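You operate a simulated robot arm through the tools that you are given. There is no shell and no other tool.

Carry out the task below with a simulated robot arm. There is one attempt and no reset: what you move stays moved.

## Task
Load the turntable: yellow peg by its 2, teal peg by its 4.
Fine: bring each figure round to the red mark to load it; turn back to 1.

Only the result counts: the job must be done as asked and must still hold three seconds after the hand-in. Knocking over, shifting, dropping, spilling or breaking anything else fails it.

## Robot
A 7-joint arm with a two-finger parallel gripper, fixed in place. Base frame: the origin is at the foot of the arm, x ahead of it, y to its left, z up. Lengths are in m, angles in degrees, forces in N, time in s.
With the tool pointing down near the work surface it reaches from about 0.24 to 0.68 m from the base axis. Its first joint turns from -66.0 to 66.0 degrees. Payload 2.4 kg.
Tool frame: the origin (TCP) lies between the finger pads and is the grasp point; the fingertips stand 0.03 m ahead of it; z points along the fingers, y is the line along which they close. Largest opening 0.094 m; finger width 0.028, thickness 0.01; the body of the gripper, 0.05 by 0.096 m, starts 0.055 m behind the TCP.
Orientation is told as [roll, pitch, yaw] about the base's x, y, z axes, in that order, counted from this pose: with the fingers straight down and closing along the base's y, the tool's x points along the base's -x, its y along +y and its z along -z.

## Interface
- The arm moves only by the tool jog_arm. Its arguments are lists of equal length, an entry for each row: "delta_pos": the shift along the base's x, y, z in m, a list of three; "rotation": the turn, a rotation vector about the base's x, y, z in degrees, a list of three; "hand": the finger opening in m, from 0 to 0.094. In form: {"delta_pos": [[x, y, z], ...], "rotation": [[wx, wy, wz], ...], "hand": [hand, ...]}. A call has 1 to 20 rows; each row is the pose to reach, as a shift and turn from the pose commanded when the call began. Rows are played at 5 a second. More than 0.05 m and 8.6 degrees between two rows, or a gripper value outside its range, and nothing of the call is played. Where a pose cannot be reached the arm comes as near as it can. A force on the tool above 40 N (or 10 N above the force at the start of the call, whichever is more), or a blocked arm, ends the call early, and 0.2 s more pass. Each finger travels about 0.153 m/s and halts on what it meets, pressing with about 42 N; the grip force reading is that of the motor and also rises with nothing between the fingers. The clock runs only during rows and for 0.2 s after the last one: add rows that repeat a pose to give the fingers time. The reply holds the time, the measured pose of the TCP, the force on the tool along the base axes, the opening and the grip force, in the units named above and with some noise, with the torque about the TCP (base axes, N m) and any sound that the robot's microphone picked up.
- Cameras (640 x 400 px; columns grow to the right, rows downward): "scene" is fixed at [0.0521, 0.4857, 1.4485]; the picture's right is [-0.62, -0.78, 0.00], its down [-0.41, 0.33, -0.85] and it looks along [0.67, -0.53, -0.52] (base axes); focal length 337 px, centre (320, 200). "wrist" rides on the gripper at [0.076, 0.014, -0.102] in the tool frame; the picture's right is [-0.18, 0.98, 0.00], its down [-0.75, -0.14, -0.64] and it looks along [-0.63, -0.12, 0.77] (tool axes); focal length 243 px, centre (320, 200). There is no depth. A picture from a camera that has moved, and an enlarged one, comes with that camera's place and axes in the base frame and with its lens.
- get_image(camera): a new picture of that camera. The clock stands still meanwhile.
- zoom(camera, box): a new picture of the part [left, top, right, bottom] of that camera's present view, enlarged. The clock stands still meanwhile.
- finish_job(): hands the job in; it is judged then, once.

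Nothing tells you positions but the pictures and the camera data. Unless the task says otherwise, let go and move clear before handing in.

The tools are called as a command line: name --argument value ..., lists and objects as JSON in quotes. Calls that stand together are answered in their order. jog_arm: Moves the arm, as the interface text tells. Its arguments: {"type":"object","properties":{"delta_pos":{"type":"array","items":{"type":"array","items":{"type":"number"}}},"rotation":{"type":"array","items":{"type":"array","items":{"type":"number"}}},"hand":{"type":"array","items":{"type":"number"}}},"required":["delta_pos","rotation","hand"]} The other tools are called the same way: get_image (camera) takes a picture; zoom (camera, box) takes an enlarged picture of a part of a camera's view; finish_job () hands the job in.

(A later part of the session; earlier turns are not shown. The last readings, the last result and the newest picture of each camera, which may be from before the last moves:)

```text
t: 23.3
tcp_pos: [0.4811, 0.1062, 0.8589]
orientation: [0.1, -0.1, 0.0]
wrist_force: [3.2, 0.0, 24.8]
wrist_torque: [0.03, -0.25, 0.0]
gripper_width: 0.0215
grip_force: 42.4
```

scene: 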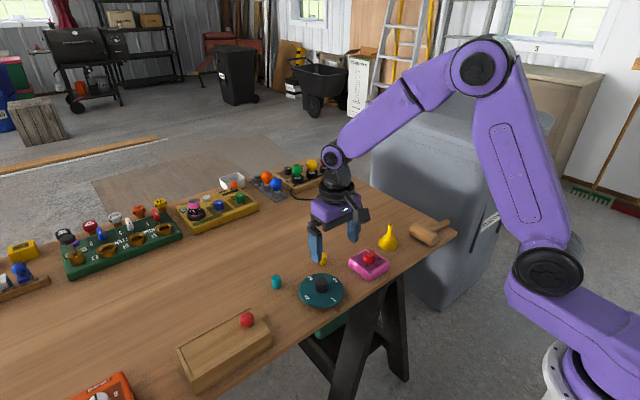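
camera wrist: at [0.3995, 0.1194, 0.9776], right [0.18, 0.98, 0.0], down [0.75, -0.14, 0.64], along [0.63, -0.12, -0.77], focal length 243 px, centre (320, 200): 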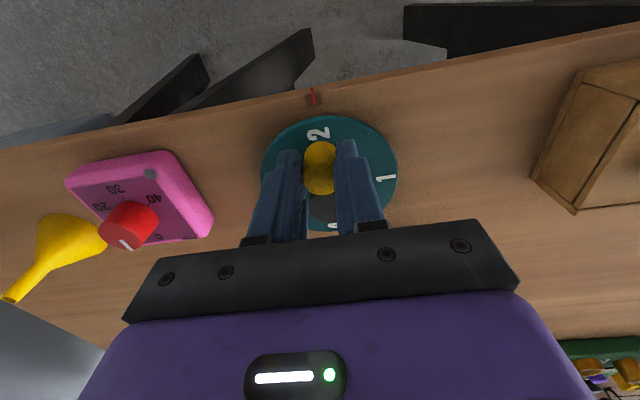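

jog_arm --delta_pos '[[0, 0, 0.001], [0, 0, 0.0015], [0, 0, 0.0015]]' --rotation '[[0, 0, 0], [0, 0, 0], [0, 0, 0]]' --hand '[0.008, 0.008, 0.008]'

zoom --camera "wrist" --box '[240, 60, 400, 200]'

```text
t: 24.1
tcp_pos: [0.4778, 0.105, 0.8606]
orientation: [0.0, 0.3, 0.1]
wrist_force: [0.0, 0.4, -0.7]
wrist_torque: [0.0, 0.01, 0.01]
gripper_width: 0.0219
grip_force: 42.1
```

```text
2.86 times, centred on (320, 130) of wrist
camera zoom: at [0.4027, 0.1194, 0.9624], right [0.18, 0.98, 0.0], down [0.76, -0.14, 0.64], along [0.63, -0.12, -0.77], focal length 693 px, centre (320, 400)
```

zoom: 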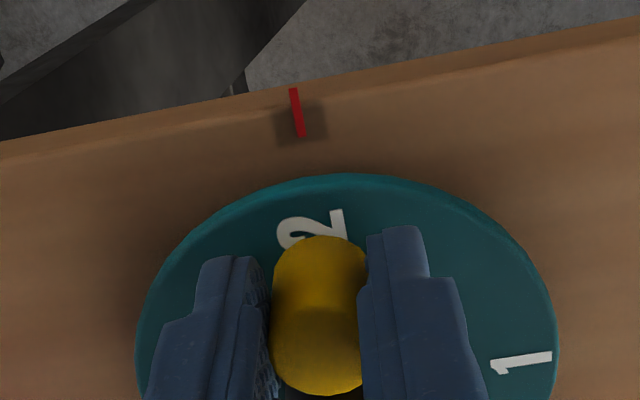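

The force is about zero, so the peg is just at the disc surface. I'll lower a hair, open, and rise straight up.

jog_arm --delta_pos '[[0, 0, -0.0005], [0, 0, -0.0005], [0, 0, -0.0005], [0, 0, -0.0005], [0, 0, 0.0]]' --rotation '[[0, 0, 0], [0, 0, 0], [0, 0, 0], [0, 0, 0], [0, 0, 0]]' --hand '[0.018, 0.024, 0.034, 0.045, 0.045]'

zoom --camera "wrist" --box '[220, 60, 420, 210]'

```text
t: 25.3
tcp_pos: [0.48, 0.1064, 0.8606]
orientation: [0.1, -0.1, 0.0]
wrist_force: [0.2, 0.3, 1.1]
wrist_torque: [0.01, -0.04, -0.04]
gripper_width: 0.0453
grip_force: 0.1
```

```text
2.67 times, centred on (320, 135) of wrist
camera zoom: at [0.4032, 0.1196, 0.9627], right [0.18, 0.98, 0.0], down [0.75, -0.14, 0.64], along [0.63, -0.12, -0.77], focal length 647 px, centre (320, 373)
```

zoom: 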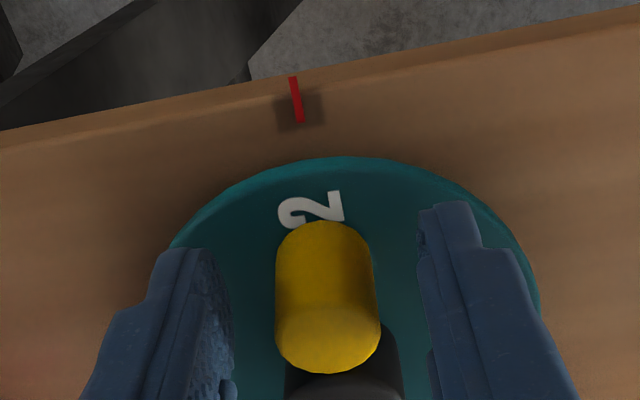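

The yellow peg stands by the 2. I'll rise and go above the hub, keeping yaw 0 so the fingers straddle it along y, clear of the peg.

jog_arm --delta_pos '[[0, 0, 0.01], [0, 0, 0.03], [0, 0, 0.05], [0.019, 0, 0.05], [0.0375, 0.0002, 0.05], [0.0375, 0.0002, 0.03], [0.0375, 0.0002, 0.03]]' --rotation '[[0, 0, 0], [0, 0, 0], [0, 0, 0], [0, 0, 0], [0, 0, 0], [0, 0, 0], [0, 0, 0]]' --hand '[0.05, 0.055, 0.056, 0.056, 0.056, 0.056, 0.056]'

zoom --camera "wrist" --box '[220, 60, 420, 210]'

zoom --camera "scene" --box '[280, 240, 376, 320]'

```text
t: 26.9
tcp_pos: [0.5189, 0.1059, 0.89]
orientation: [0.0, 0.0, 0.0]
wrist_force: [-1.0, -0.2, 0.0]
wrist_torque: [0.01, 0.0, 0.0]
gripper_width: 0.0561
grip_force: 0.0
```

```text
2.67 times, centred on (320, 135) of wrist
camera zoom: at [0.441, 0.1194, 0.9918], right [0.18, 0.98, 0.0], down [0.75, -0.14, 0.64], along [0.63, -0.12, -0.77], focal length 647 px, centre (320, 373)
```

zoom: 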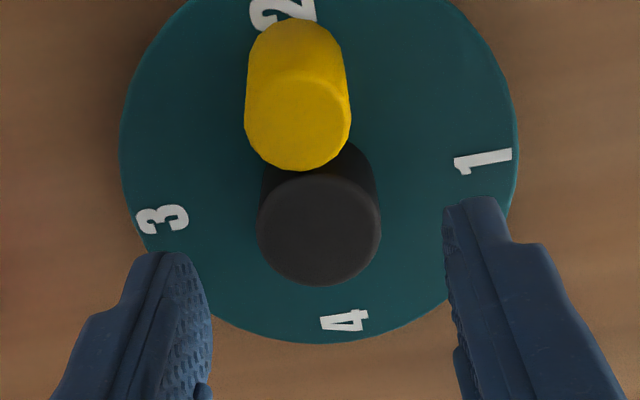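

```text
5.00 times, centred on (328, 280) of scene
camera zoom: at [0.0521, 0.4857, 1.4485], right [-0.62, -0.78, 0.0], down [-0.41, 0.33, -0.85], along [0.67, -0.53, -0.52], focal length 1686 px, centre (280, -200)
```

zoom: 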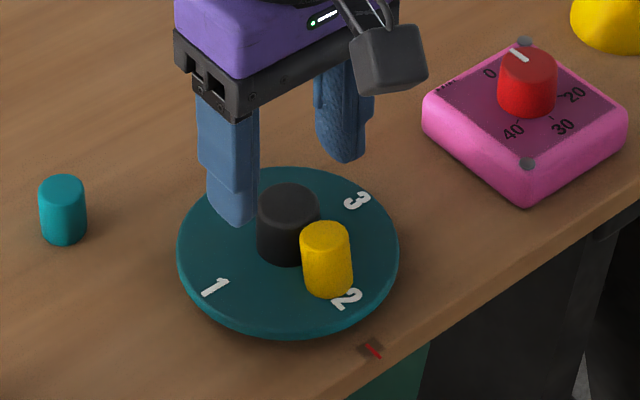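

The yellow peg stands firmly by the 2. The hub is centred under the gripper, so I'll descend and grip it with the fingers over the 1–3 axis.

jog_arm --delta_pos '[[0, -0.0005, -0.015], [0, -0.0005, -0.03], [0, -0.0005, -0.037], [0, -0.0005, -0.037], [0, -0.0005, -0.037], [0, -0.0005, -0.037], [0, -0.0005, -0.037]]' --rotation '[[0, 0, 0], [0, 0, 0], [0, 0, 0], [0, 0, 0], [0, 0, 0], [0, 0, 0], [0, 0, 0]]' --hand '[0.056, 0.056, 0.056, 0.045, 0.036, 0.029, 0.025]'

zoom --camera "wrist" --box '[220, 60, 420, 210]'

```text
t: 28.5
tcp_pos: [0.518, 0.105, 0.8547]
orientation: [0.1, -0.1, 0.0]
wrist_force: [1.3, 2.8, -2.4]
wrist_torque: [0.1, -0.14, 0.0]
gripper_width: 0.0313
grip_force: 44.8
```

```text
2.67 times, centred on (320, 135) of wrist
camera zoom: at [0.4409, 0.1189, 0.9558], right [0.18, 0.98, 0.0], down [0.75, -0.14, 0.64], along [0.63, -0.12, -0.77], focal length 647 px, centre (320, 373)
```

zoom: 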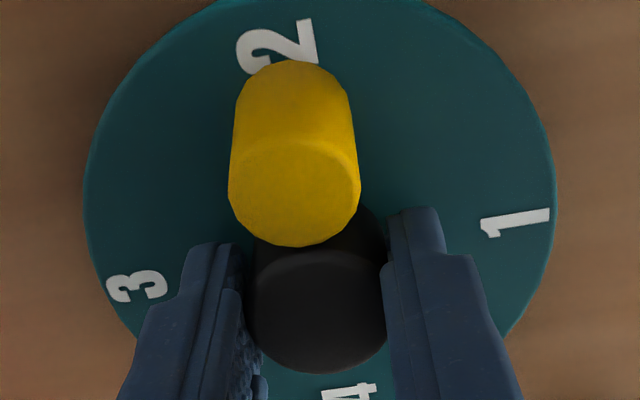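

Gripped with almost no side force. I'll turn +45° gently first and check.

jog_arm --delta_pos '[[0, 0.0003, 0], [0, 0.0003, 0], [0, 0.0003, 0], [0, 0.0003, 0], [0, 0.0003, 0], [0, 0.0003, 0], [0, 0.0003, 0], [0, 0.0003, 0], [0, 0.0003, 0], [0, 0.0003, 0], [0, 0.0003, 0], [0, 0.0003, 0]]' --rotation '[[0, 0, 2], [0, 0, 6], [0, 0, 10], [0, 0, 14], [0, 0, 18], [0, 0, 22], [0, 0, 26], [0, 0, 30], [0, 0, 34], [0, 0, 38], [0, 0, 42], [0, 0, 45]]' --hand '[0.025, 0.025, 0.025, 0.025, 0.025, 0.025, 0.025, 0.025, 0.025, 0.025, 0.025, 0.025]'

get_image --camera "wrist"

```text
t: 31.1
tcp_pos: [0.5187, 0.1055, 0.8535]
orientation: [0.0, 0.0, 45.1]
wrist_force: [0.9, -0.4, 3.9]
wrist_torque: [-0.37, 0.3, 0.0]
gripper_width: 0.0313
grip_force: 44.9
```

```text
taken
camera wrist: at [0.4532, 0.0609, 0.9557], right [-0.57, 0.82, 0.0], down [0.63, 0.43, 0.64], along [0.53, 0.36, -0.77], focal length 243 px, centre (320, 200)
```

wrist: 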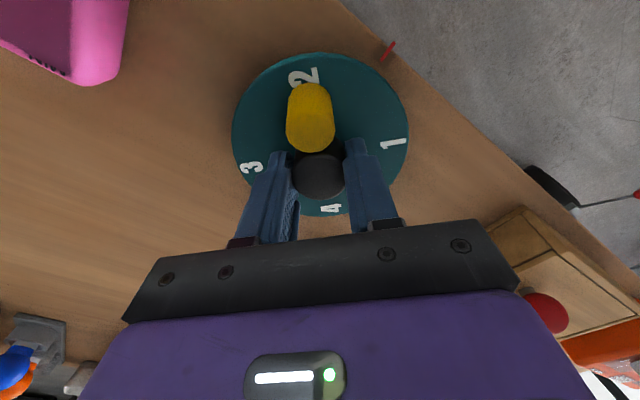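

The forces stay near zero and the peg rides well. I'll continue to +90°.

jog_arm --delta_pos '[[0, 0, 0], [0, 0, 0], [0, 0, 0], [0, 0, 0], [0, 0, 0], [0, 0, 0], [0, 0, 0], [0, 0, 0], [0, 0, 0], [0, 0, 0], [0, 0, 0], [0, 0, 0]]' --rotation '[[0, 0, 2], [0, 0, 6], [0, 0, 10], [0, 0, 14], [0, 0, 18], [0, 0, 22], [0, 0, 26], [0, 0, 30], [0, 0, 34], [0, 0, 38], [0, 0, 42], [0, 0, 45]]' --hand '[0.025, 0.025, 0.025, 0.025, 0.025, 0.025, 0.025, 0.025, 0.025, 0.025, 0.025, 0.025]'

get_image --camera "wrist"

zoom --camera "scene" --box '[270, 200, 386, 320]'

```text
t: 33.7
tcp_pos: [0.518, 0.1053, 0.8534]
orientation: [0.0, -0.1, 90.1]
wrist_force: [-2.8, -3.2, 17.4]
wrist_torque: [-0.74, 0.1, -0.25]
gripper_width: 0.0311
grip_force: 45.5
```

```text
taken
camera wrist: at [0.5028, 0.0286, 0.9557], right [-0.98, 0.18, 0.0], down [0.14, 0.75, 0.64], along [0.12, 0.63, -0.77], focal length 243 px, centre (320, 200)
```

wrist: 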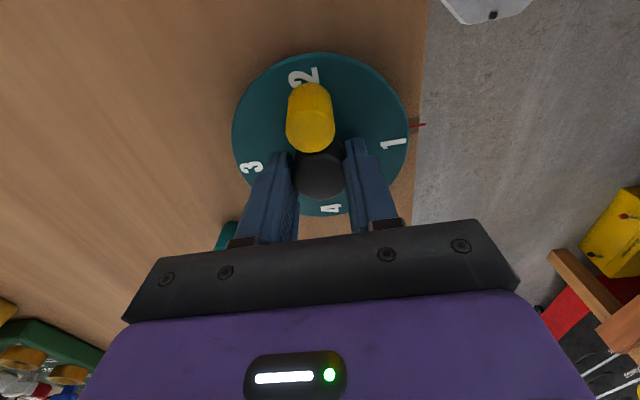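

```text
3.33 times, centred on (328, 260) of scene
camera zoom: at [0.0517, 0.4856, 1.4485], right [-0.62, -0.78, 0.0], down [-0.41, 0.33, -0.85], along [0.67, -0.53, -0.52], focal length 1124 px, centre (293, 0)
```

zoom: 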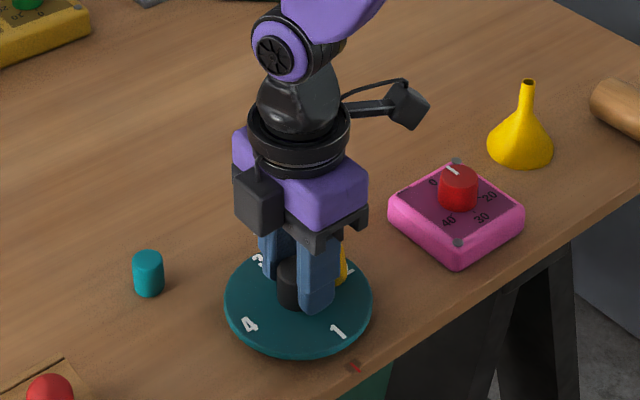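

1 has come round to the mark at yaw +90 and the peg rides well. The twist reading rose slightly, so I'll nudge a few more degrees to see whether there is a stop.

jog_arm --delta_pos '[[0, 0, 0], [0, 0, 0], [0, 0, 0]]' --rotation '[[0, 0, 2], [0, 0, 4], [0, 0, 4]]' --hand '[0.025, 0.025, 0.025]'

zoom --camera "wrist" --box '[220, 40, 440, 220]'

```text
t: 34.5
tcp_pos: [0.5188, 0.1047, 0.8534]
orientation: [-0.1, 0.0, 94.1]
wrist_force: [-1.0, 2.0, 5.7]
wrist_torque: [0.47, 0.0, -0.47]
gripper_width: 0.0311
grip_force: 44.9
```

```text
2.22 times, centred on (330, 130) of wrist
camera zoom: at [0.5083, 0.028, 0.9554], right [-0.99, 0.11, 0.0], down [0.09, 0.76, 0.64], along [0.07, 0.64, -0.77], focal length 539 px, centre (298, 356)
```

zoom: 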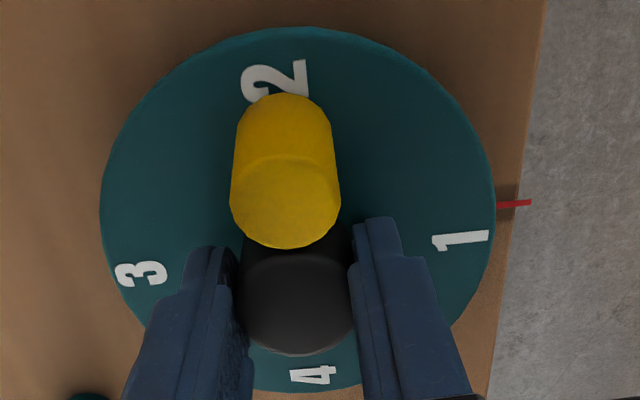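

The disc stayed put while the gripper twisted those last 4°, so there is an end stop at 1 in the counter-clockwise direction. I'll go the other way, clockwise via 2 and 3 to 4, without forcing anything.

jog_arm --delta_pos '[[0, 0, 0], [0, 0, 0], [0, 0, 0], [0, 0, 0], [0, 0, 0], [0, 0, 0], [0, 0, 0], [0, 0, 0], [0, 0, 0], [0, 0, 0], [0, 0, 0], [0, 0, 0], [0, 0, 0], [0, 0, 0], [0, 0, 0], [0, 0, 0], [0, 0, 0], [0, 0, 0], [0, 0, 0], [0, 0, 0]]' --rotation '[[0, 0, -2], [0, 0, -6], [0, 0, -11], [0, 0, -16], [0, 0, -21], [0, 0, -26], [0, 0, -31], [0, 0, -36], [0, 0, -41], [0, 0, -46], [0, 0, -51], [0, 0, -56], [0, 0, -61], [0, 0, -66], [0, 0, -71], [0, 0, -76], [0, 0, -81], [0, 0, -86], [0, 0, -91], [0, 0, -94]]' --hand '[0.025, 0.025, 0.025, 0.025, 0.025, 0.025, 0.025, 0.025, 0.025, 0.025, 0.025, 0.025, 0.025, 0.025, 0.025, 0.025, 0.025, 0.025, 0.025, 0.025]'

zoom --camera "wrist" --box '[220, 40, 440, 220]'

```text
t: 38.7
tcp_pos: [0.5172, 0.1049, 0.8533]
orientation: [0.0, 0.0, -0.2]
wrist_force: [4.9, -6.6, -12.8]
wrist_torque: [-0.31, 0.37, 0.01]
gripper_width: 0.031
grip_force: 45.2
```

```text
2.22 times, centred on (330, 130) of wrist
camera zoom: at [0.4412, 0.1193, 0.9556], right [0.19, 0.98, 0.0], down [0.75, -0.14, 0.64], along [0.63, -0.12, -0.77], focal length 539 px, centre (298, 356)
```

zoom: 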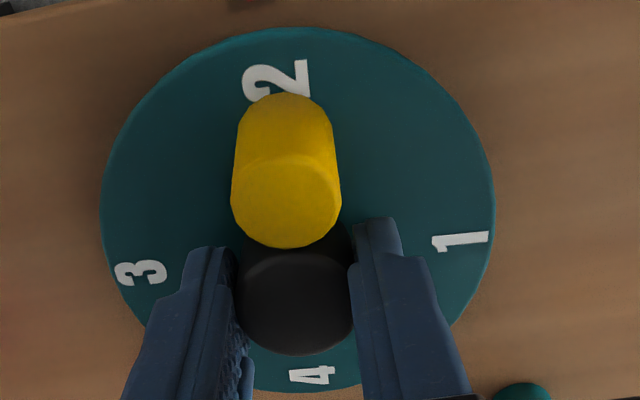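

The peg rides fine and the disc follows. I'll continue clockwise another 86° so 3 comes to the mark, watching the forces.

jog_arm --delta_pos '[[0, 0.0005, 0], [0, 0.0005, 0], [0, 0.0005, 0], [0, 0.0005, 0], [0, 0.0005, 0], [0, 0.0005, 0], [0, 0.0005, 0], [0, 0.0005, 0], [0, 0.0005, 0], [0, 0.0005, 0], [0, 0.0005, 0], [0, 0.0005, 0], [0, 0.0005, 0], [0, 0.0005, 0], [0, 0.0005, 0], [0, 0.0005, 0], [0, 0.0005, 0], [0, 0.0005, 0], [0, 0.0005, 0]]' --rotation '[[0, 0, -2], [0, 0, -6], [0, 0, -11], [0, 0, -16], [0, 0, -21], [0, 0, -26], [0, 0, -31], [0, 0, -36], [0, 0, -41], [0, 0, -46], [0, 0, -51], [0, 0, -56], [0, 0, -61], [0, 0, -66], [0, 0, -71], [0, 0, -76], [0, 0, -81], [0, 0, -86], [0, 0, -86]]' --hand '[0.025, 0.025, 0.025, 0.025, 0.025, 0.025, 0.025, 0.025, 0.025, 0.025, 0.025, 0.025, 0.025, 0.025, 0.025, 0.025, 0.025, 0.025, 0.025]'

get_image --camera "wrist"

zoom --camera "scene" --box '[270, 200, 386, 320]'

```text
t: 42.7
tcp_pos: [0.5181, 0.1047, 0.8541]
orientation: [0.0, 0.0, -86.0]
wrist_force: [1.3, -20.4, -5.4]
wrist_torque: [-0.59, -0.07, -0.02]
gripper_width: 0.0312
grip_force: 45.0
```

```text
taken
camera wrist: at [0.5262, 0.1817, 0.9556], right [0.99, -0.12, 0.0], down [-0.09, -0.76, 0.64], along [-0.08, -0.64, -0.77], focal length 243 px, centre (320, 200)
```

wrist: 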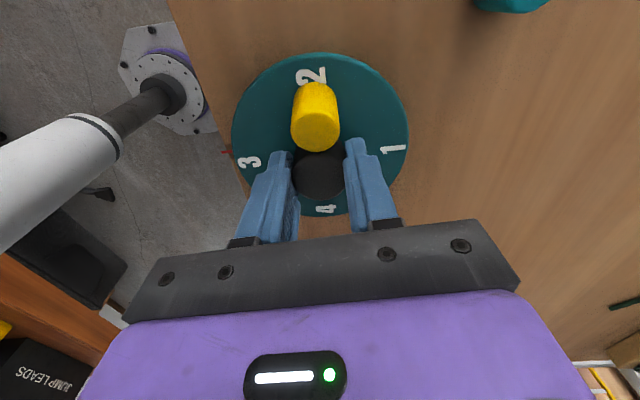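

```text
3.33 times, centred on (328, 260) of scene
camera zoom: at [0.0522, 0.4853, 1.4486], right [-0.62, -0.78, 0.0], down [-0.41, 0.33, -0.85], along [0.67, -0.53, -0.52], focal length 1124 px, centre (293, 0)
```

zoom: 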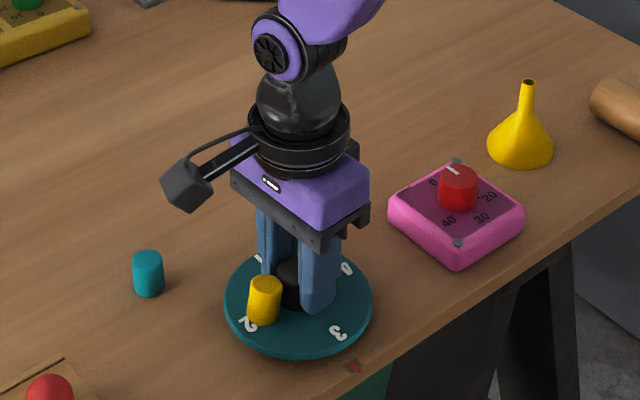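

3 is at the mark. I'll ease the side force, release, rise clear of the peg, and unwind the gripper by 176° for the next grip.

jog_arm --delta_pos '[[0, -0.001, 0], [0, -0.0015, 0], [0, -0.0015, 0], [0, -0.0015, 0], [0, -0.0015, 0], [0, -0.0015, 0.02], [0, -0.0015, 0.045], [0, -0.0015, 0.06], [0, -0.0015, 0.06]]' --rotation '[[0, 0, 0], [0, 0, 0], [0, 0, 0], [0, 0, 0], [0, 0, 0], [0, 0, 0], [0, 0, 0], [0, 0, 0], [0, 0, 0]]' --hand '[0.025, 0.025, 0.04, 0.05, 0.05, 0.05, 0.05, 0.05, 0.05]'

get_image --camera "wrist"

```text
t: 44.7
tcp_pos: [0.5172, 0.1054, 0.9137]
orientation: [-0.1, 0.1, -86.0]
wrist_force: [-0.5, -0.1, -0.3]
wrist_torque: [-0.02, -0.01, -0.02]
gripper_width: 0.0502
grip_force: 0.2
```

```text
taken
camera wrist: at [0.5256, 0.1818, 1.0153], right [0.99, -0.11, 0.0], down [-0.09, -0.76, 0.64], along [-0.07, -0.64, -0.77], focal length 243 px, centre (320, 200)
```

wrist: 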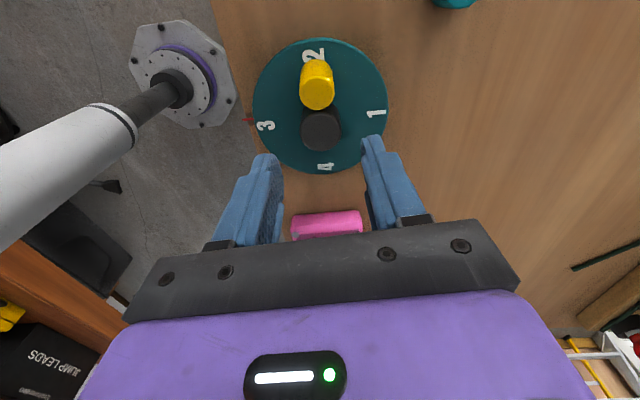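

jog_arm --delta_pos '[[0, 0, 0], [0, 0, 0], [0, 0, 0], [0, 0, 0], [0, 0, 0], [0, 0, 0], [0, 0, 0], [0, 0, 0], [0, 0, 0], [0, 0, 0], [0, 0, 0], [0, 0, 0], [0, 0, 0], [0, 0, 0], [0, 0, 0], [0, 0, 0], [0, 0, 0], [0, 0, 0]]' --rotation '[[0, 0, 8], [0, 0, 16], [0, 0, 24], [0, 0, 32], [0, 0, 40], [0, 0, 48], [0, 0, 56], [0, 0, 64], [0, 0, 72], [0, 0, 80], [0, 0, 88], [0, 0, 96], [0, 0, 104], [0, 0, 112], [0, 0, 120], [0, 0, 128], [0, 0, 136], [0, 0, 136]]' --hand '[0.05, 0.05, 0.05, 0.05, 0.05, 0.05, 0.05, 0.05, 0.05, 0.05, 0.05, 0.05, 0.05, 0.05, 0.05, 0.05, 0.05, 0.05]'

jog_arm --delta_pos '[[0, 0, 0], [0, 0, 0], [0, 0, 0], [0, 0, 0], [0, 0, 0], [0, 0, 0]]' --rotation '[[0, 0, 8], [0, 0, 16], [0, 0, 24], [0, 0, 32], [0, 0, 40], [0, 0, 40]]' --hand '[0.05, 0.05, 0.05, 0.05, 0.05, 0.05]'

get_image --camera "wrist"

zoom --camera "wrist" --box '[220, 40, 440, 220]'

```text
t: 48.5
tcp_pos: [0.5183, 0.1047, 0.9126]
orientation: [-0.1, 0.0, 50.2]
wrist_force: [-0.7, 0.4, 1.5]
wrist_torque: [-0.01, 0.0, 0.04]
gripper_width: 0.0501
grip_force: 0.1
```

```text
t: 49.9
tcp_pos: [0.5178, 0.1044, 0.9125]
orientation: [0.0, 0.1, 90.1]
wrist_force: [-0.2, 0.8, 1.1]
wrist_torque: [-0.01, -0.01, -0.01]
gripper_width: 0.0501
grip_force: 0.0
```

```text
taken
camera wrist: at [0.5032, 0.0285, 1.0151], right [-0.98, 0.18, 0.0], down [0.14, 0.75, 0.64], along [0.12, 0.63, -0.77], focal length 243 px, centre (320, 200)
```

wrist: 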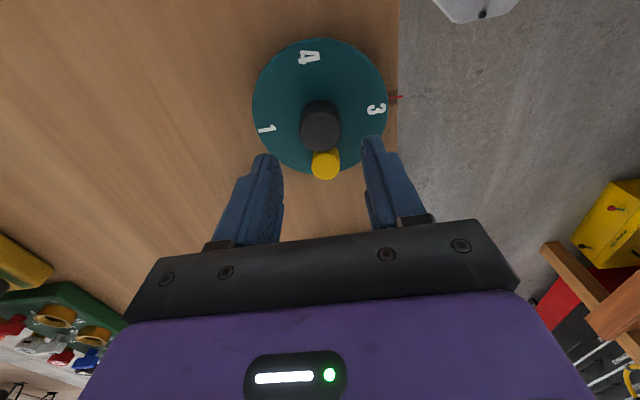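

```text
2.22 times, centred on (330, 130) of wrist
camera zoom: at [0.5032, 0.0285, 1.0151], right [-0.98, 0.18, 0.0], down [0.14, 0.75, 0.64], along [0.12, 0.63, -0.77], focal length 539 px, centre (298, 356)
```

zoom: 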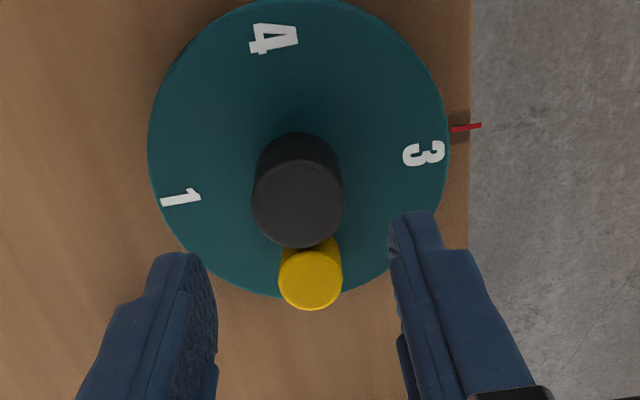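

Gripper is at yaw +90, with the fingers on the 1–3 axis and clear of the peg. I'll lower and grip the hub.

jog_arm --delta_pos '[[0, 0.0007, -0.02], [0, 0.0007, -0.04], [0, 0.0007, -0.055], [0, 0.0007, -0.06], [0, 0.0007, -0.06], [0, 0.0007, -0.06], [0, 0.0007, -0.06], [0, 0.0007, -0.06], [0, 0.0007, -0.06]]' --rotation '[[0, 0, 0], [0, 0, 0], [0, 0, 0], [0, 0, 0], [0, 0, 0], [0, 0, 0], [0, 0, 0], [0, 0, 0], [0, 0, 0]]' --hand '[0.05, 0.05, 0.05, 0.05, 0.05, 0.04, 0.032, 0.027, 0.025]'

zoom --camera "wrist" --box '[220, 40, 440, 220]'

```text
t: 51.9
tcp_pos: [0.5182, 0.1062, 0.8539]
orientation: [-0.1, 0.0, 90.0]
wrist_force: [8.1, 0.6, -4.7]
wrist_torque: [0.1, -0.31, 0.01]
gripper_width: 0.0315
grip_force: 45.0
```

```text
2.22 times, centred on (330, 130) of wrist
camera zoom: at [0.5025, 0.0297, 0.9567], right [-0.98, 0.18, 0.0], down [0.14, 0.75, 0.64], along [0.12, 0.63, -0.77], focal length 539 px, centre (298, 356)
```

zoom: 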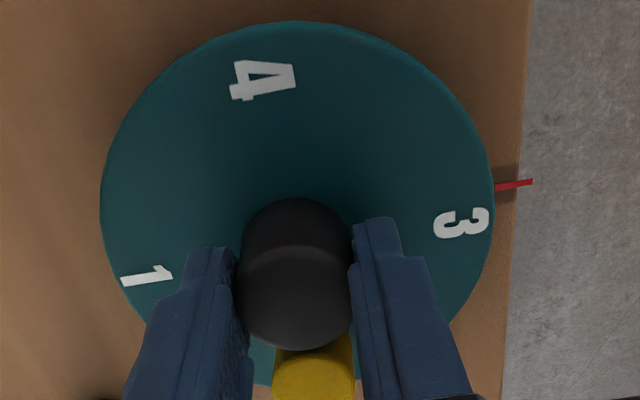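

Gripped, and 3 sits exactly on the axis. I'll turn −90° so that 4 comes to the mark.

jog_arm --delta_pos '[[0.0005, 0, 0], [0.0007, 0, 0], [0.0007, 0, 0], [0.0007, 0, 0], [0.0007, 0, 0], [0.0007, 0, 0], [0.0007, 0, 0], [0.0007, 0, 0], [0.0007, 0, 0], [0.0007, 0, 0], [0.0007, 0, 0], [0.0007, 0, 0], [0.0007, 0, 0], [0.0007, 0, 0], [0.0007, 0, 0], [0.0007, 0, 0], [0.0007, 0, 0], [0.0007, 0, 0], [0.0007, 0, 0], [0.0007, 0, 0]]' --rotation '[[0, 0, -2], [0, 0, -6], [0, 0, -11], [0, 0, -16], [0, 0, -21], [0, 0, -26], [0, 0, -31], [0, 0, -36], [0, 0, -41], [0, 0, -46], [0, 0, -51], [0, 0, -56], [0, 0, -61], [0, 0, -66], [0, 0, -71], [0, 0, -76], [0, 0, -81], [0, 0, -86], [0, 0, -90], [0, 0, -90]]' --hand '[0.025, 0.025, 0.025, 0.025, 0.025, 0.025, 0.025, 0.025, 0.025, 0.025, 0.025, 0.025, 0.025, 0.025, 0.025, 0.025, 0.025, 0.025, 0.025, 0.025]'

zoom --camera "wrist" --box '[220, 20, 440, 220]'

zoom --camera "scene" --box '[270, 220, 386, 320]'

```text
t: 56.1
tcp_pos: [0.5194, 0.1047, 0.8531]
orientation: [0.0, 0.0, -0.2]
wrist_force: [0.8, -0.9, 25.4]
wrist_torque: [-0.02, -0.15, 0.03]
gripper_width: 0.0312
grip_force: 44.4
```

```text
2.00 times, centred on (330, 120) of wrist
camera zoom: at [0.4419, 0.1191, 0.9564], right [0.19, 0.98, 0.0], down [0.75, -0.14, 0.64], along [0.63, -0.12, -0.77], focal length 485 px, centre (300, 360)
```

zoom: 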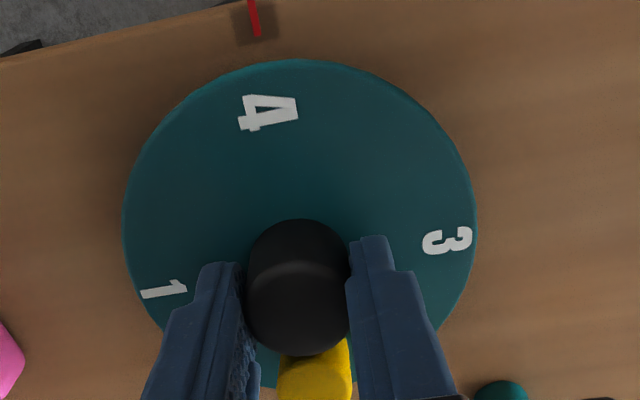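

```text
4.00 times, centred on (328, 270) of scene
camera zoom: at [0.0517, 0.4856, 1.4485], right [-0.62, -0.78, 0.0], down [-0.41, 0.33, -0.85], along [0.67, -0.53, -0.52], focal length 1349 px, centre (288, -80)
```

zoom: 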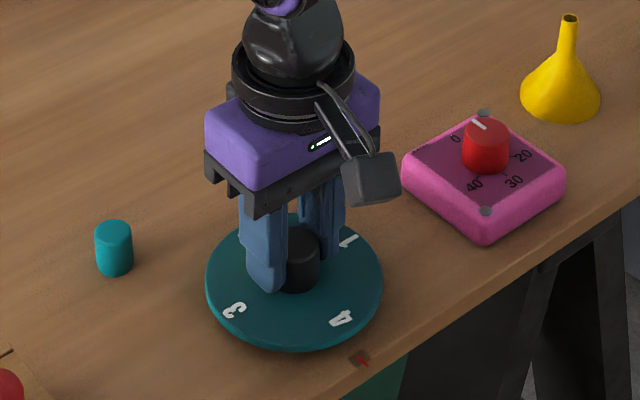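

4 is at the mark. I'll release, rise, and go over to the teal peg at about (0.606, 0.176).

jog_arm --delta_pos '[[0, 0, 0.001], [0, 0, 0.001], [0, 0, 0.001], [0, 0, 0.02], [0, 0, 0.045], [0, 0, 0.066], [0.022, 0.0176, 0.066], [0.044, 0.0352, 0.066], [0.066, 0.0528, 0.066], [0.0873, 0.0703, 0.066], [0.0873, 0.0703, 0.066]]' --rotation '[[0, 0, 0], [0, 0, 0], [0, 0, 0], [0, 0, 0], [0, 0, 0], [0, 0, 0], [0, 0, 0], [0, 0, 0], [0, 0, 0], [0, 0, 0], [0, 0, 0]]' --hand '[0.035, 0.048, 0.05, 0.05, 0.05, 0.05, 0.056, 0.056, 0.056, 0.056, 0.056]'

get_image --camera "wrist"

zoom --camera "wrist" --box '[240, 60, 400, 200]'

zoom --camera "scene" --box '[250, 220, 378, 320]'

```text
t: 58.5
tcp_pos: [0.6054, 0.1759, 0.9206]
orientation: [0.0, 0.0, 0.0]
wrist_force: [-0.9, 0.1, 0.8]
wrist_torque: [-0.01, 0.04, -0.04]
gripper_width: 0.0558
grip_force: 0.0
```

```text
taken
camera wrist: at [0.5296, 0.19, 1.0217], right [0.18, 0.98, 0.0], down [0.75, -0.14, 0.64], along [0.63, -0.12, -0.77], focal length 243 px, centre (320, 200)
```

wrist: 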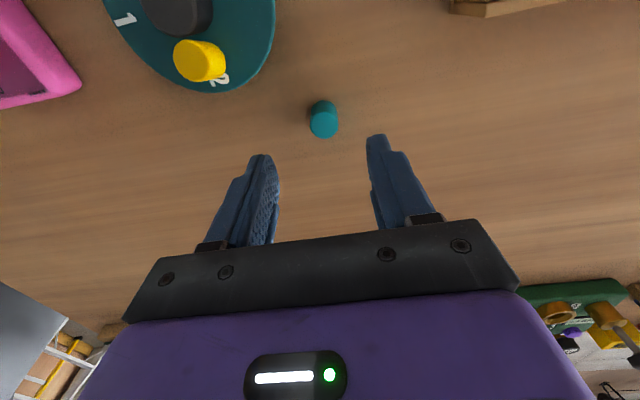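

```text
2.86 times, centred on (320, 130) of wrist
camera zoom: at [0.5296, 0.19, 1.0217], right [0.18, 0.98, 0.0], down [0.75, -0.14, 0.64], along [0.63, -0.12, -0.77], focal length 693 px, centre (320, 400)
```

zoom: 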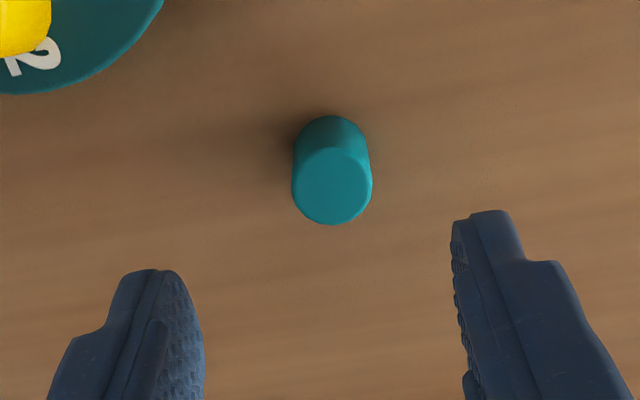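

```text
4.00 times, centred on (314, 270) of scene
camera zoom: at [0.0521, 0.4858, 1.4485], right [-0.62, -0.78, 0.0], down [-0.41, 0.33, -0.85], along [0.67, -0.53, -0.52], focal length 1349 px, centre (344, -80)
```

zoom: 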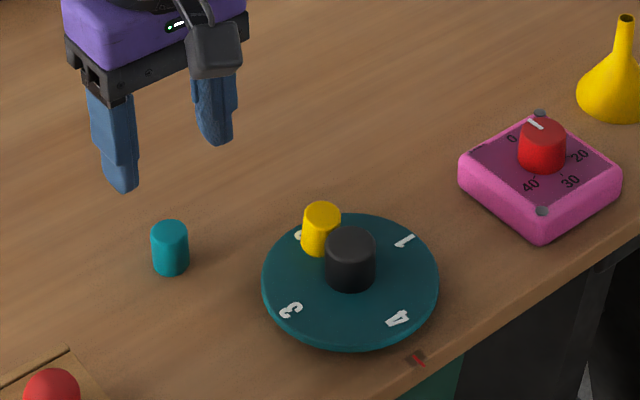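

The teal peg is at about (0.606, 0.179). I'll centre over it and descend with the fingers open.

jog_arm --delta_pos '[[0, 0.003, -0.005], [0, 0.003, -0.03], [0, 0.003, -0.05], [0, 0.003, -0.065], [0, 0.003, -0.074], [0, 0.003, -0.076], [0, 0.003, -0.076]]' --rotation '[[0, 0, 0], [0, 0, 0], [0, 0, 0], [0, 0, 0], [0, 0, 0], [0, 0, 0], [0, 0, 0]]' --hand '[0.056, 0.056, 0.056, 0.056, 0.056, 0.056, 0.056]'

zoom --camera "wrist" --box '[220, 60, 420, 210]'

zoom --camera "scene" --box '[250, 220, 330, 300]'

```text
t: 60.1
tcp_pos: [0.6069, 0.1782, 0.8433]
orientation: [0.0, 0.0, 0.1]
wrist_force: [0.4, 0.5, 0.4]
wrist_torque: [-0.02, 0.0, 0.0]
gripper_width: 0.0559
grip_force: 0.0
```

```text
2.67 times, centred on (320, 135) of wrist
camera zoom: at [0.5294, 0.1922, 0.9457], right [0.18, 0.98, 0.0], down [0.75, -0.14, 0.64], along [0.63, -0.12, -0.77], focal length 647 px, centre (320, 373)
```

zoom: 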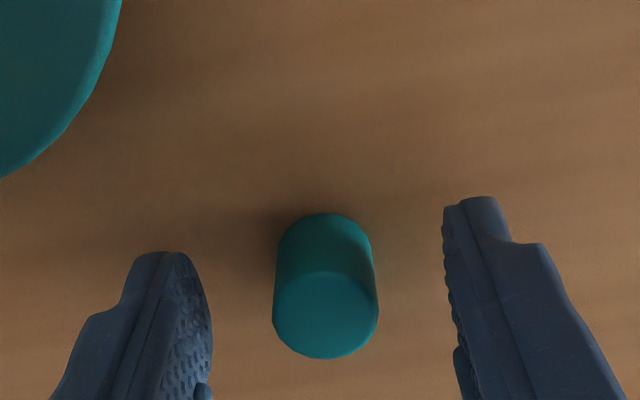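

```text
5.00 times, centred on (290, 260) of scene
camera zoom: at [0.0521, 0.4857, 1.4485], right [-0.62, -0.78, 0.0], down [-0.41, 0.33, -0.85], along [0.67, -0.53, -0.52], focal length 1686 px, centre (470, -100)
```

zoom: 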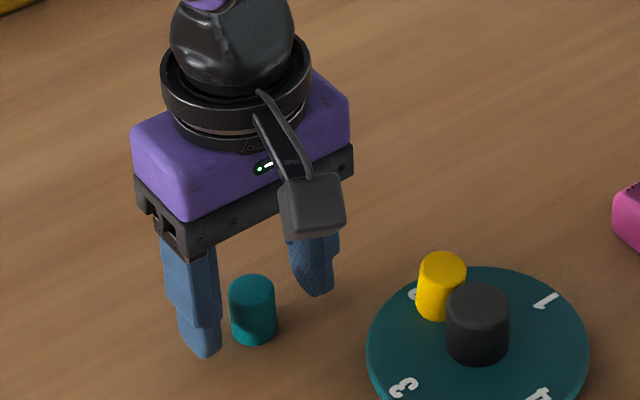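

The peg is centred between the fingers, so I'll go 2 mm lower, close, and squeeze.

jog_arm --delta_pos '[[0, 0.001, -0.002], [0, 0.001, -0.002], [0, 0.001, -0.002], [0, 0.001, -0.002], [0, 0.001, -0.002], [0, 0.001, -0.002], [0, 0.001, -0.002]]' --rotation '[[0, 0, 0], [0, 0, 0], [0, 0, 0], [0, 0, 0], [0, 0, 0], [0, 0, 0], [0, 0, 0]]' --hand '[0.056, 0.04, 0.028, 0.018, 0.008, 0.008, 0.008]'

zoom --camera "wrist" --box '[220, 60, 420, 210]'

```text
t: 61.7
tcp_pos: [0.6063, 0.1801, 0.8415]
orientation: [-0.1, 0.0, 0.0]
wrist_force: [-0.7, 0.0, 0.0]
wrist_torque: [-0.01, 0.0, 0.01]
gripper_width: 0.0213
grip_force: 42.5
```

```text
2.67 times, centred on (320, 135) of wrist
camera zoom: at [0.5288, 0.193, 0.9438], right [0.18, 0.98, 0.0], down [0.75, -0.14, 0.64], along [0.63, -0.12, -0.77], focal length 647 px, centre (320, 373)
```

zoom: 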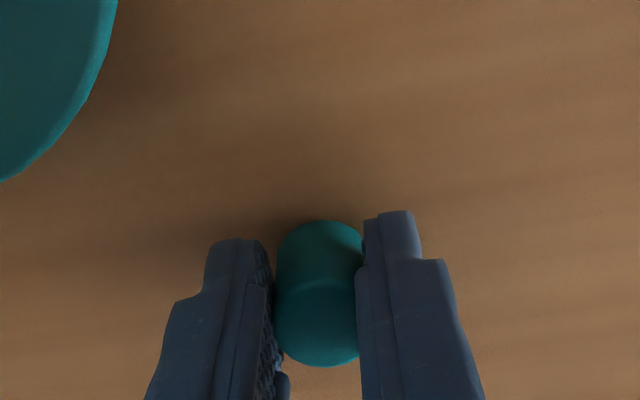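

The teal peg is gripped at 0.0213 m. I'll lift it and carry it high over the yellow peg and hub to the 4 at the mark.

jog_arm --delta_pos '[[0, 0, 0.02], [0, 0, 0.05], [0, 0, 0.08], [-0.0213, -0.0123, 0.08], [-0.0427, -0.0247, 0.08], [-0.064, -0.037, 0.08], [-0.0853, -0.0493, 0.08], [-0.1067, -0.0617, 0.08], [-0.128, -0.074, 0.08], [-0.128, -0.074, 0.055], [-0.128, -0.074, 0.033], [-0.128, -0.074, 0.033]]' --rotation '[[0, 0, 0], [0, 0, 0], [0, 0, 0], [0, 0, 0], [0, 0, 0], [0, 0, 0], [0, 0, 0], [0, 0, 0], [0, 0, 0], [0, 0, 0], [0, 0, 0], [0, 0, 0]]' --hand '[0.008, 0.008, 0.008, 0.008, 0.008, 0.008, 0.008, 0.008, 0.008, 0.008, 0.008, 0.008]'

zoom --camera "wrist" --box '[240, 60, 400, 200]'

zoom --camera "scene" --box '[280, 240, 376, 320]'

```text
t: 64.3
tcp_pos: [0.4788, 0.1048, 0.8744]
orientation: [0.0, 0.1, 0.0]
wrist_force: [0.1, -0.7, -0.1]
wrist_torque: [0.03, 0.0, 0.02]
gripper_width: 0.0216
grip_force: 42.2
```

```text
2.86 times, centred on (320, 130) of wrist
camera zoom: at [0.4012, 0.1188, 0.9763], right [0.18, 0.98, 0.0], down [0.75, -0.14, 0.64], along [0.63, -0.12, -0.77], focal length 693 px, centre (320, 400)
```

zoom: 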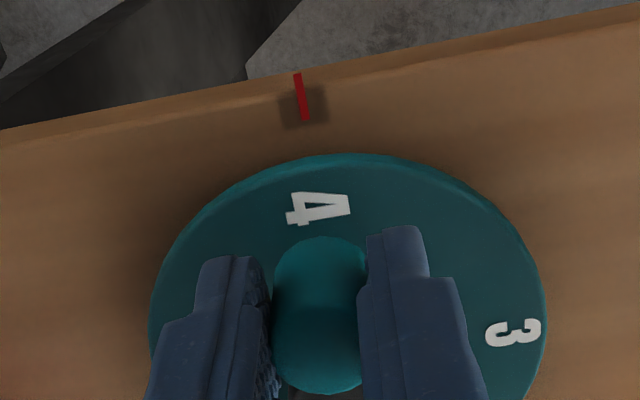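

```text
5.00 times, centred on (328, 280) of scene
camera zoom: at [0.0521, 0.4857, 1.4485], right [-0.62, -0.78, 0.0], down [-0.41, 0.33, -0.85], along [0.67, -0.53, -0.52], focal length 1686 px, centre (280, -200)
```

zoom: 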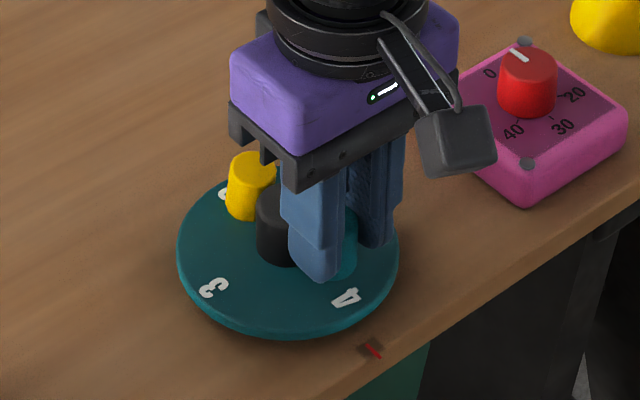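

The teal peg is right over the spot by the 4. Lowering gently to contact.

jog_arm --delta_pos '[[0.001, 0.0005, -0.008], [0.001, 0.0005, -0.014], [0.001, 0.0005, -0.016], [0.001, 0.0005, -0.017]]' --rotation '[[0, 0, 0], [0, 0, 0], [0, 0, 0], [0, 0, 0]]' --hand '[0.008, 0.008, 0.008, 0.008]'

```text
t: 65.3
tcp_pos: [0.479, 0.1065, 0.8589]
orientation: [0.1, -0.2, 0.0]
wrist_force: [-8.1, -1.5, 38.8]
wrist_torque: [-0.13, 0.08, -0.05]
gripper_width: 0.0217
grip_force: 41.5
```

Contact. Easing up to unload.

jog_arm --delta_pos '[[0, 0, 0.001], [0, 0, 0.002], [0, 0, 0.002]]' --rotation '[[0, 0, 0], [0, 0, 0], [0, 0, 0]]' --hand '[0.008, 0.008, 0.008]'

zoom --camera "wrist" --box '[240, 60, 400, 200]'

```text
t: 66.1
tcp_pos: [0.4794, 0.1059, 0.859]
orientation: [0.1, -0.1, 0.0]
wrist_force: [4.4, 0.4, 8.5]
wrist_torque: [0.02, -0.19, -0.02]
gripper_width: 0.0215
grip_force: 41.7
```

```text
2.86 times, centred on (320, 130) of wrist
camera zoom: at [0.4026, 0.1206, 0.9609], right [0.18, 0.98, 0.0], down [0.75, -0.14, 0.64], along [0.63, -0.12, -0.77], focal length 693 px, centre (320, 400)
```

zoom: 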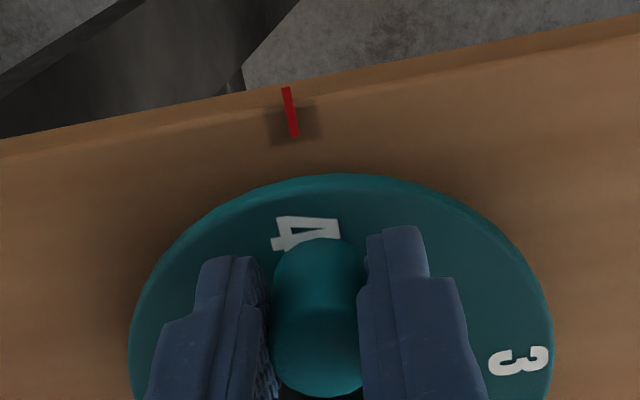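

Only a light load remains, so I'll release and then rise straight up.

jog_arm --delta_pos '[[0, 0, 0.0004], [0, 0, 0.0004], [0, 0, 0.0004], [0, 0, 0.0004], [0, 0, 0.0008]]' --rotation '[[0, 0, 0], [0, 0, 0], [0, 0, 0], [0, 0, 0], [0, 0, 0]]' --hand '[0.018, 0.024, 0.034, 0.045, 0.045]'

zoom --camera "wrist" --box '[220, 60, 420, 210]'

```text
t: 67.3
tcp_pos: [0.4773, 0.1063, 0.8601]
orientation: [-0.1, 0.0, 0.0]
wrist_force: [0.2, -0.9, 0.1]
wrist_torque: [0.01, 0.02, 0.02]
gripper_width: 0.0452
grip_force: 0.0
```

```text
2.67 times, centred on (320, 135) of wrist
camera zoom: at [0.4019, 0.1205, 0.9625], right [0.18, 0.98, 0.0], down [0.75, -0.14, 0.64], along [0.63, -0.12, -0.77], focal length 647 px, centre (320, 373)
```

zoom: 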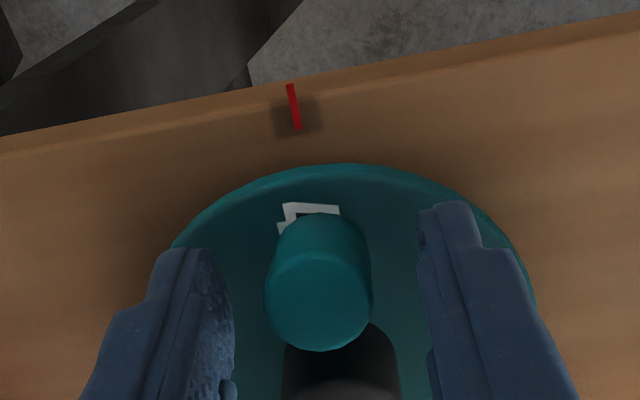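

Both pegs are placed. I'll rise, move over the hub, and check before gripping for the return turn.

jog_arm --delta_pos '[[0, 0, 0.01], [0, 0, 0.03], [0, 0, 0.055], [0.02, -0.0004, 0.055], [0.0397, -0.0008, 0.055], [0.0397, -0.0008, 0.035], [0.0397, -0.0008, 0.035]]' --rotation '[[0, 0, 0], [0, 0, 0], [0, 0, 0], [0, 0, 0], [0, 0, 0], [0, 0, 0], [0, 0, 0]]' --hand '[0.05, 0.052, 0.052, 0.052, 0.052, 0.052, 0.052]'

zoom --camera "wrist" --box '[220, 40, 440, 220]'

zoom --camera "scene" --box '[280, 240, 376, 320]'

```text
t: 68.9
tcp_pos: [0.519, 0.1058, 0.8956]
orientation: [0.0, 0.1, 0.0]
wrist_force: [1.1, 0.2, -1.1]
wrist_torque: [0.0, -0.02, -0.01]
gripper_width: 0.0519
grip_force: 0.0
```

```text
2.22 times, centred on (330, 130) of wrist
camera zoom: at [0.4419, 0.1197, 0.9973], right [0.18, 0.98, 0.0], down [0.75, -0.14, 0.64], along [0.63, -0.12, -0.77], focal length 539 px, centre (298, 356)
```

zoom: 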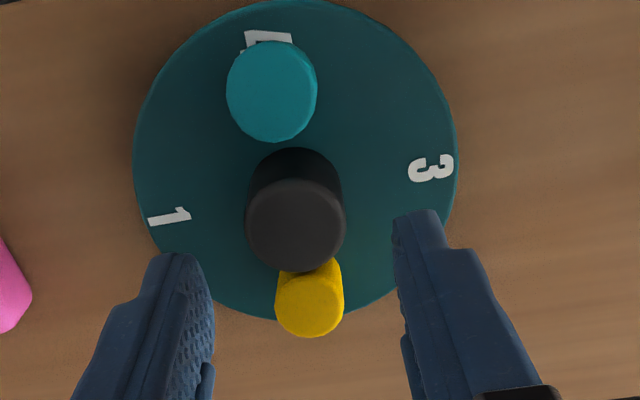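

```text
5.00 times, centred on (328, 280) of scene
camera zoom: at [0.0521, 0.4857, 1.4485], right [-0.62, -0.78, 0.0], down [-0.41, 0.33, -0.85], along [0.67, -0.53, -0.52], focal length 1686 px, centre (280, -200)
```

zoom: 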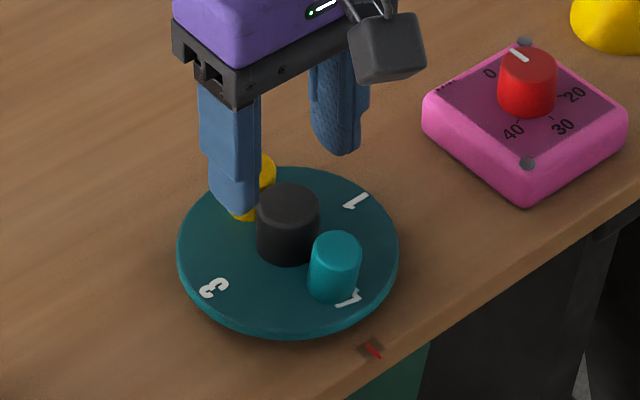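

Both pegs stand upright, yellow by 2 and teal by 4. I'll lower and grip the hub along the 1–3 axis.

jog_arm --delta_pos '[[0, 0, -0.015], [0, 0, -0.03], [0, 0, -0.039], [0, 0, -0.0415], [0, 0, -0.0415], [0, 0, -0.0415], [0, 0, -0.0415], [0, 0, -0.0415], [0, 0, -0.0415]]' --rotation '[[0, 0, 0], [0, 0, 0], [0, 0, 0], [0, 0, 0], [0, 0, 0], [0, 0, 0], [0, 0, 0], [0, 0, 0], [0, 0, 0]]' --hand '[0.052, 0.052, 0.052, 0.052, 0.052, 0.04, 0.032, 0.027, 0.025]'

zoom --camera "wrist" --box '[220, 40, 440, 220]'

```text
t: 70.9
tcp_pos: [0.5201, 0.1044, 0.8539]
orientation: [0.0, 0.1, 0.0]
wrist_force: [0.8, -5.4, -1.5]
wrist_torque: [-0.18, -0.04, 0.01]
gripper_width: 0.0312
grip_force: 45.2
```

```text
2.22 times, centred on (330, 130) of wrist
camera zoom: at [0.4427, 0.1191, 0.9556], right [0.18, 0.98, 0.0], down [0.75, -0.14, 0.64], along [0.63, -0.12, -0.77], focal length 539 px, centre (298, 356)
```

zoom: 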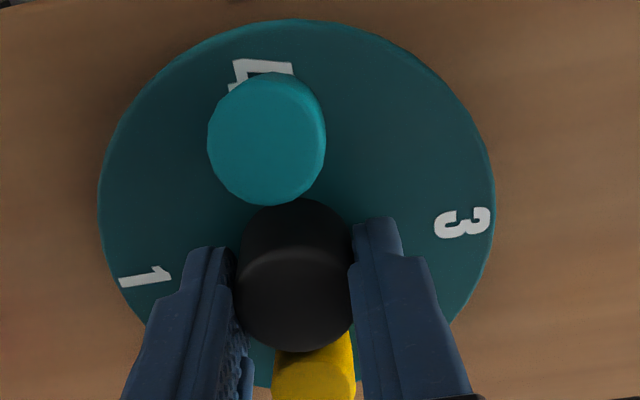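

I want to check that the teal peg is properly upright before turning anything.

zoom --camera "scene" --box '[312, 268, 360, 308]'

zoom --camera "wrist" --box '[260, 50, 360, 150]'

```text
10.00 times, centred on (336, 288) of scene
camera zoom: at [0.0522, 0.4856, 1.4485], right [-0.62, -0.78, 0.0], down [-0.41, 0.33, -0.85], along [0.67, -0.53, -0.52], focal length 3372 px, centre (160, -680)
```

zoom: 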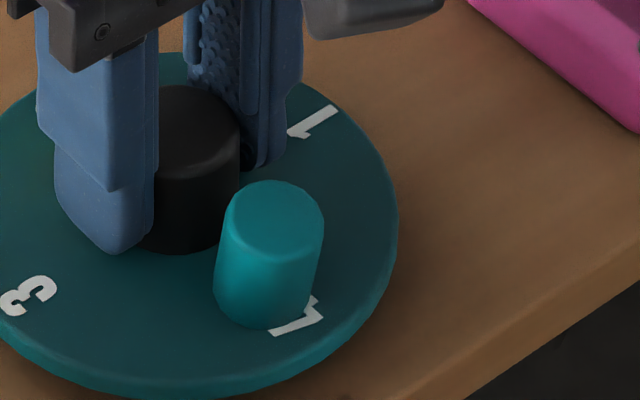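

```text
4.00 times, centred on (310, 100) of wrist
camera zoom: at [0.4427, 0.1191, 0.9556], right [0.18, 0.98, 0.0], down [0.75, -0.14, 0.64], along [0.63, -0.12, -0.77], focal length 970 px, centre (360, 600)
```

zoom: 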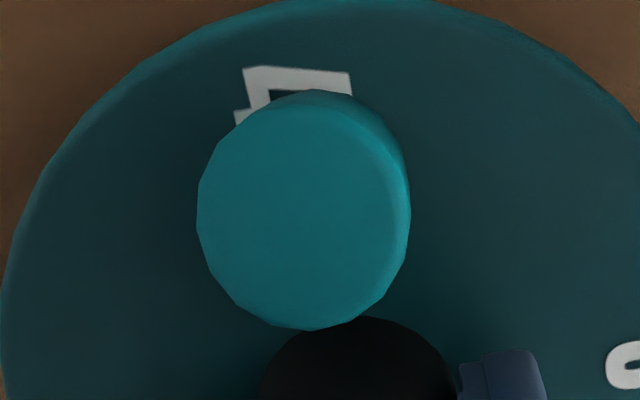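

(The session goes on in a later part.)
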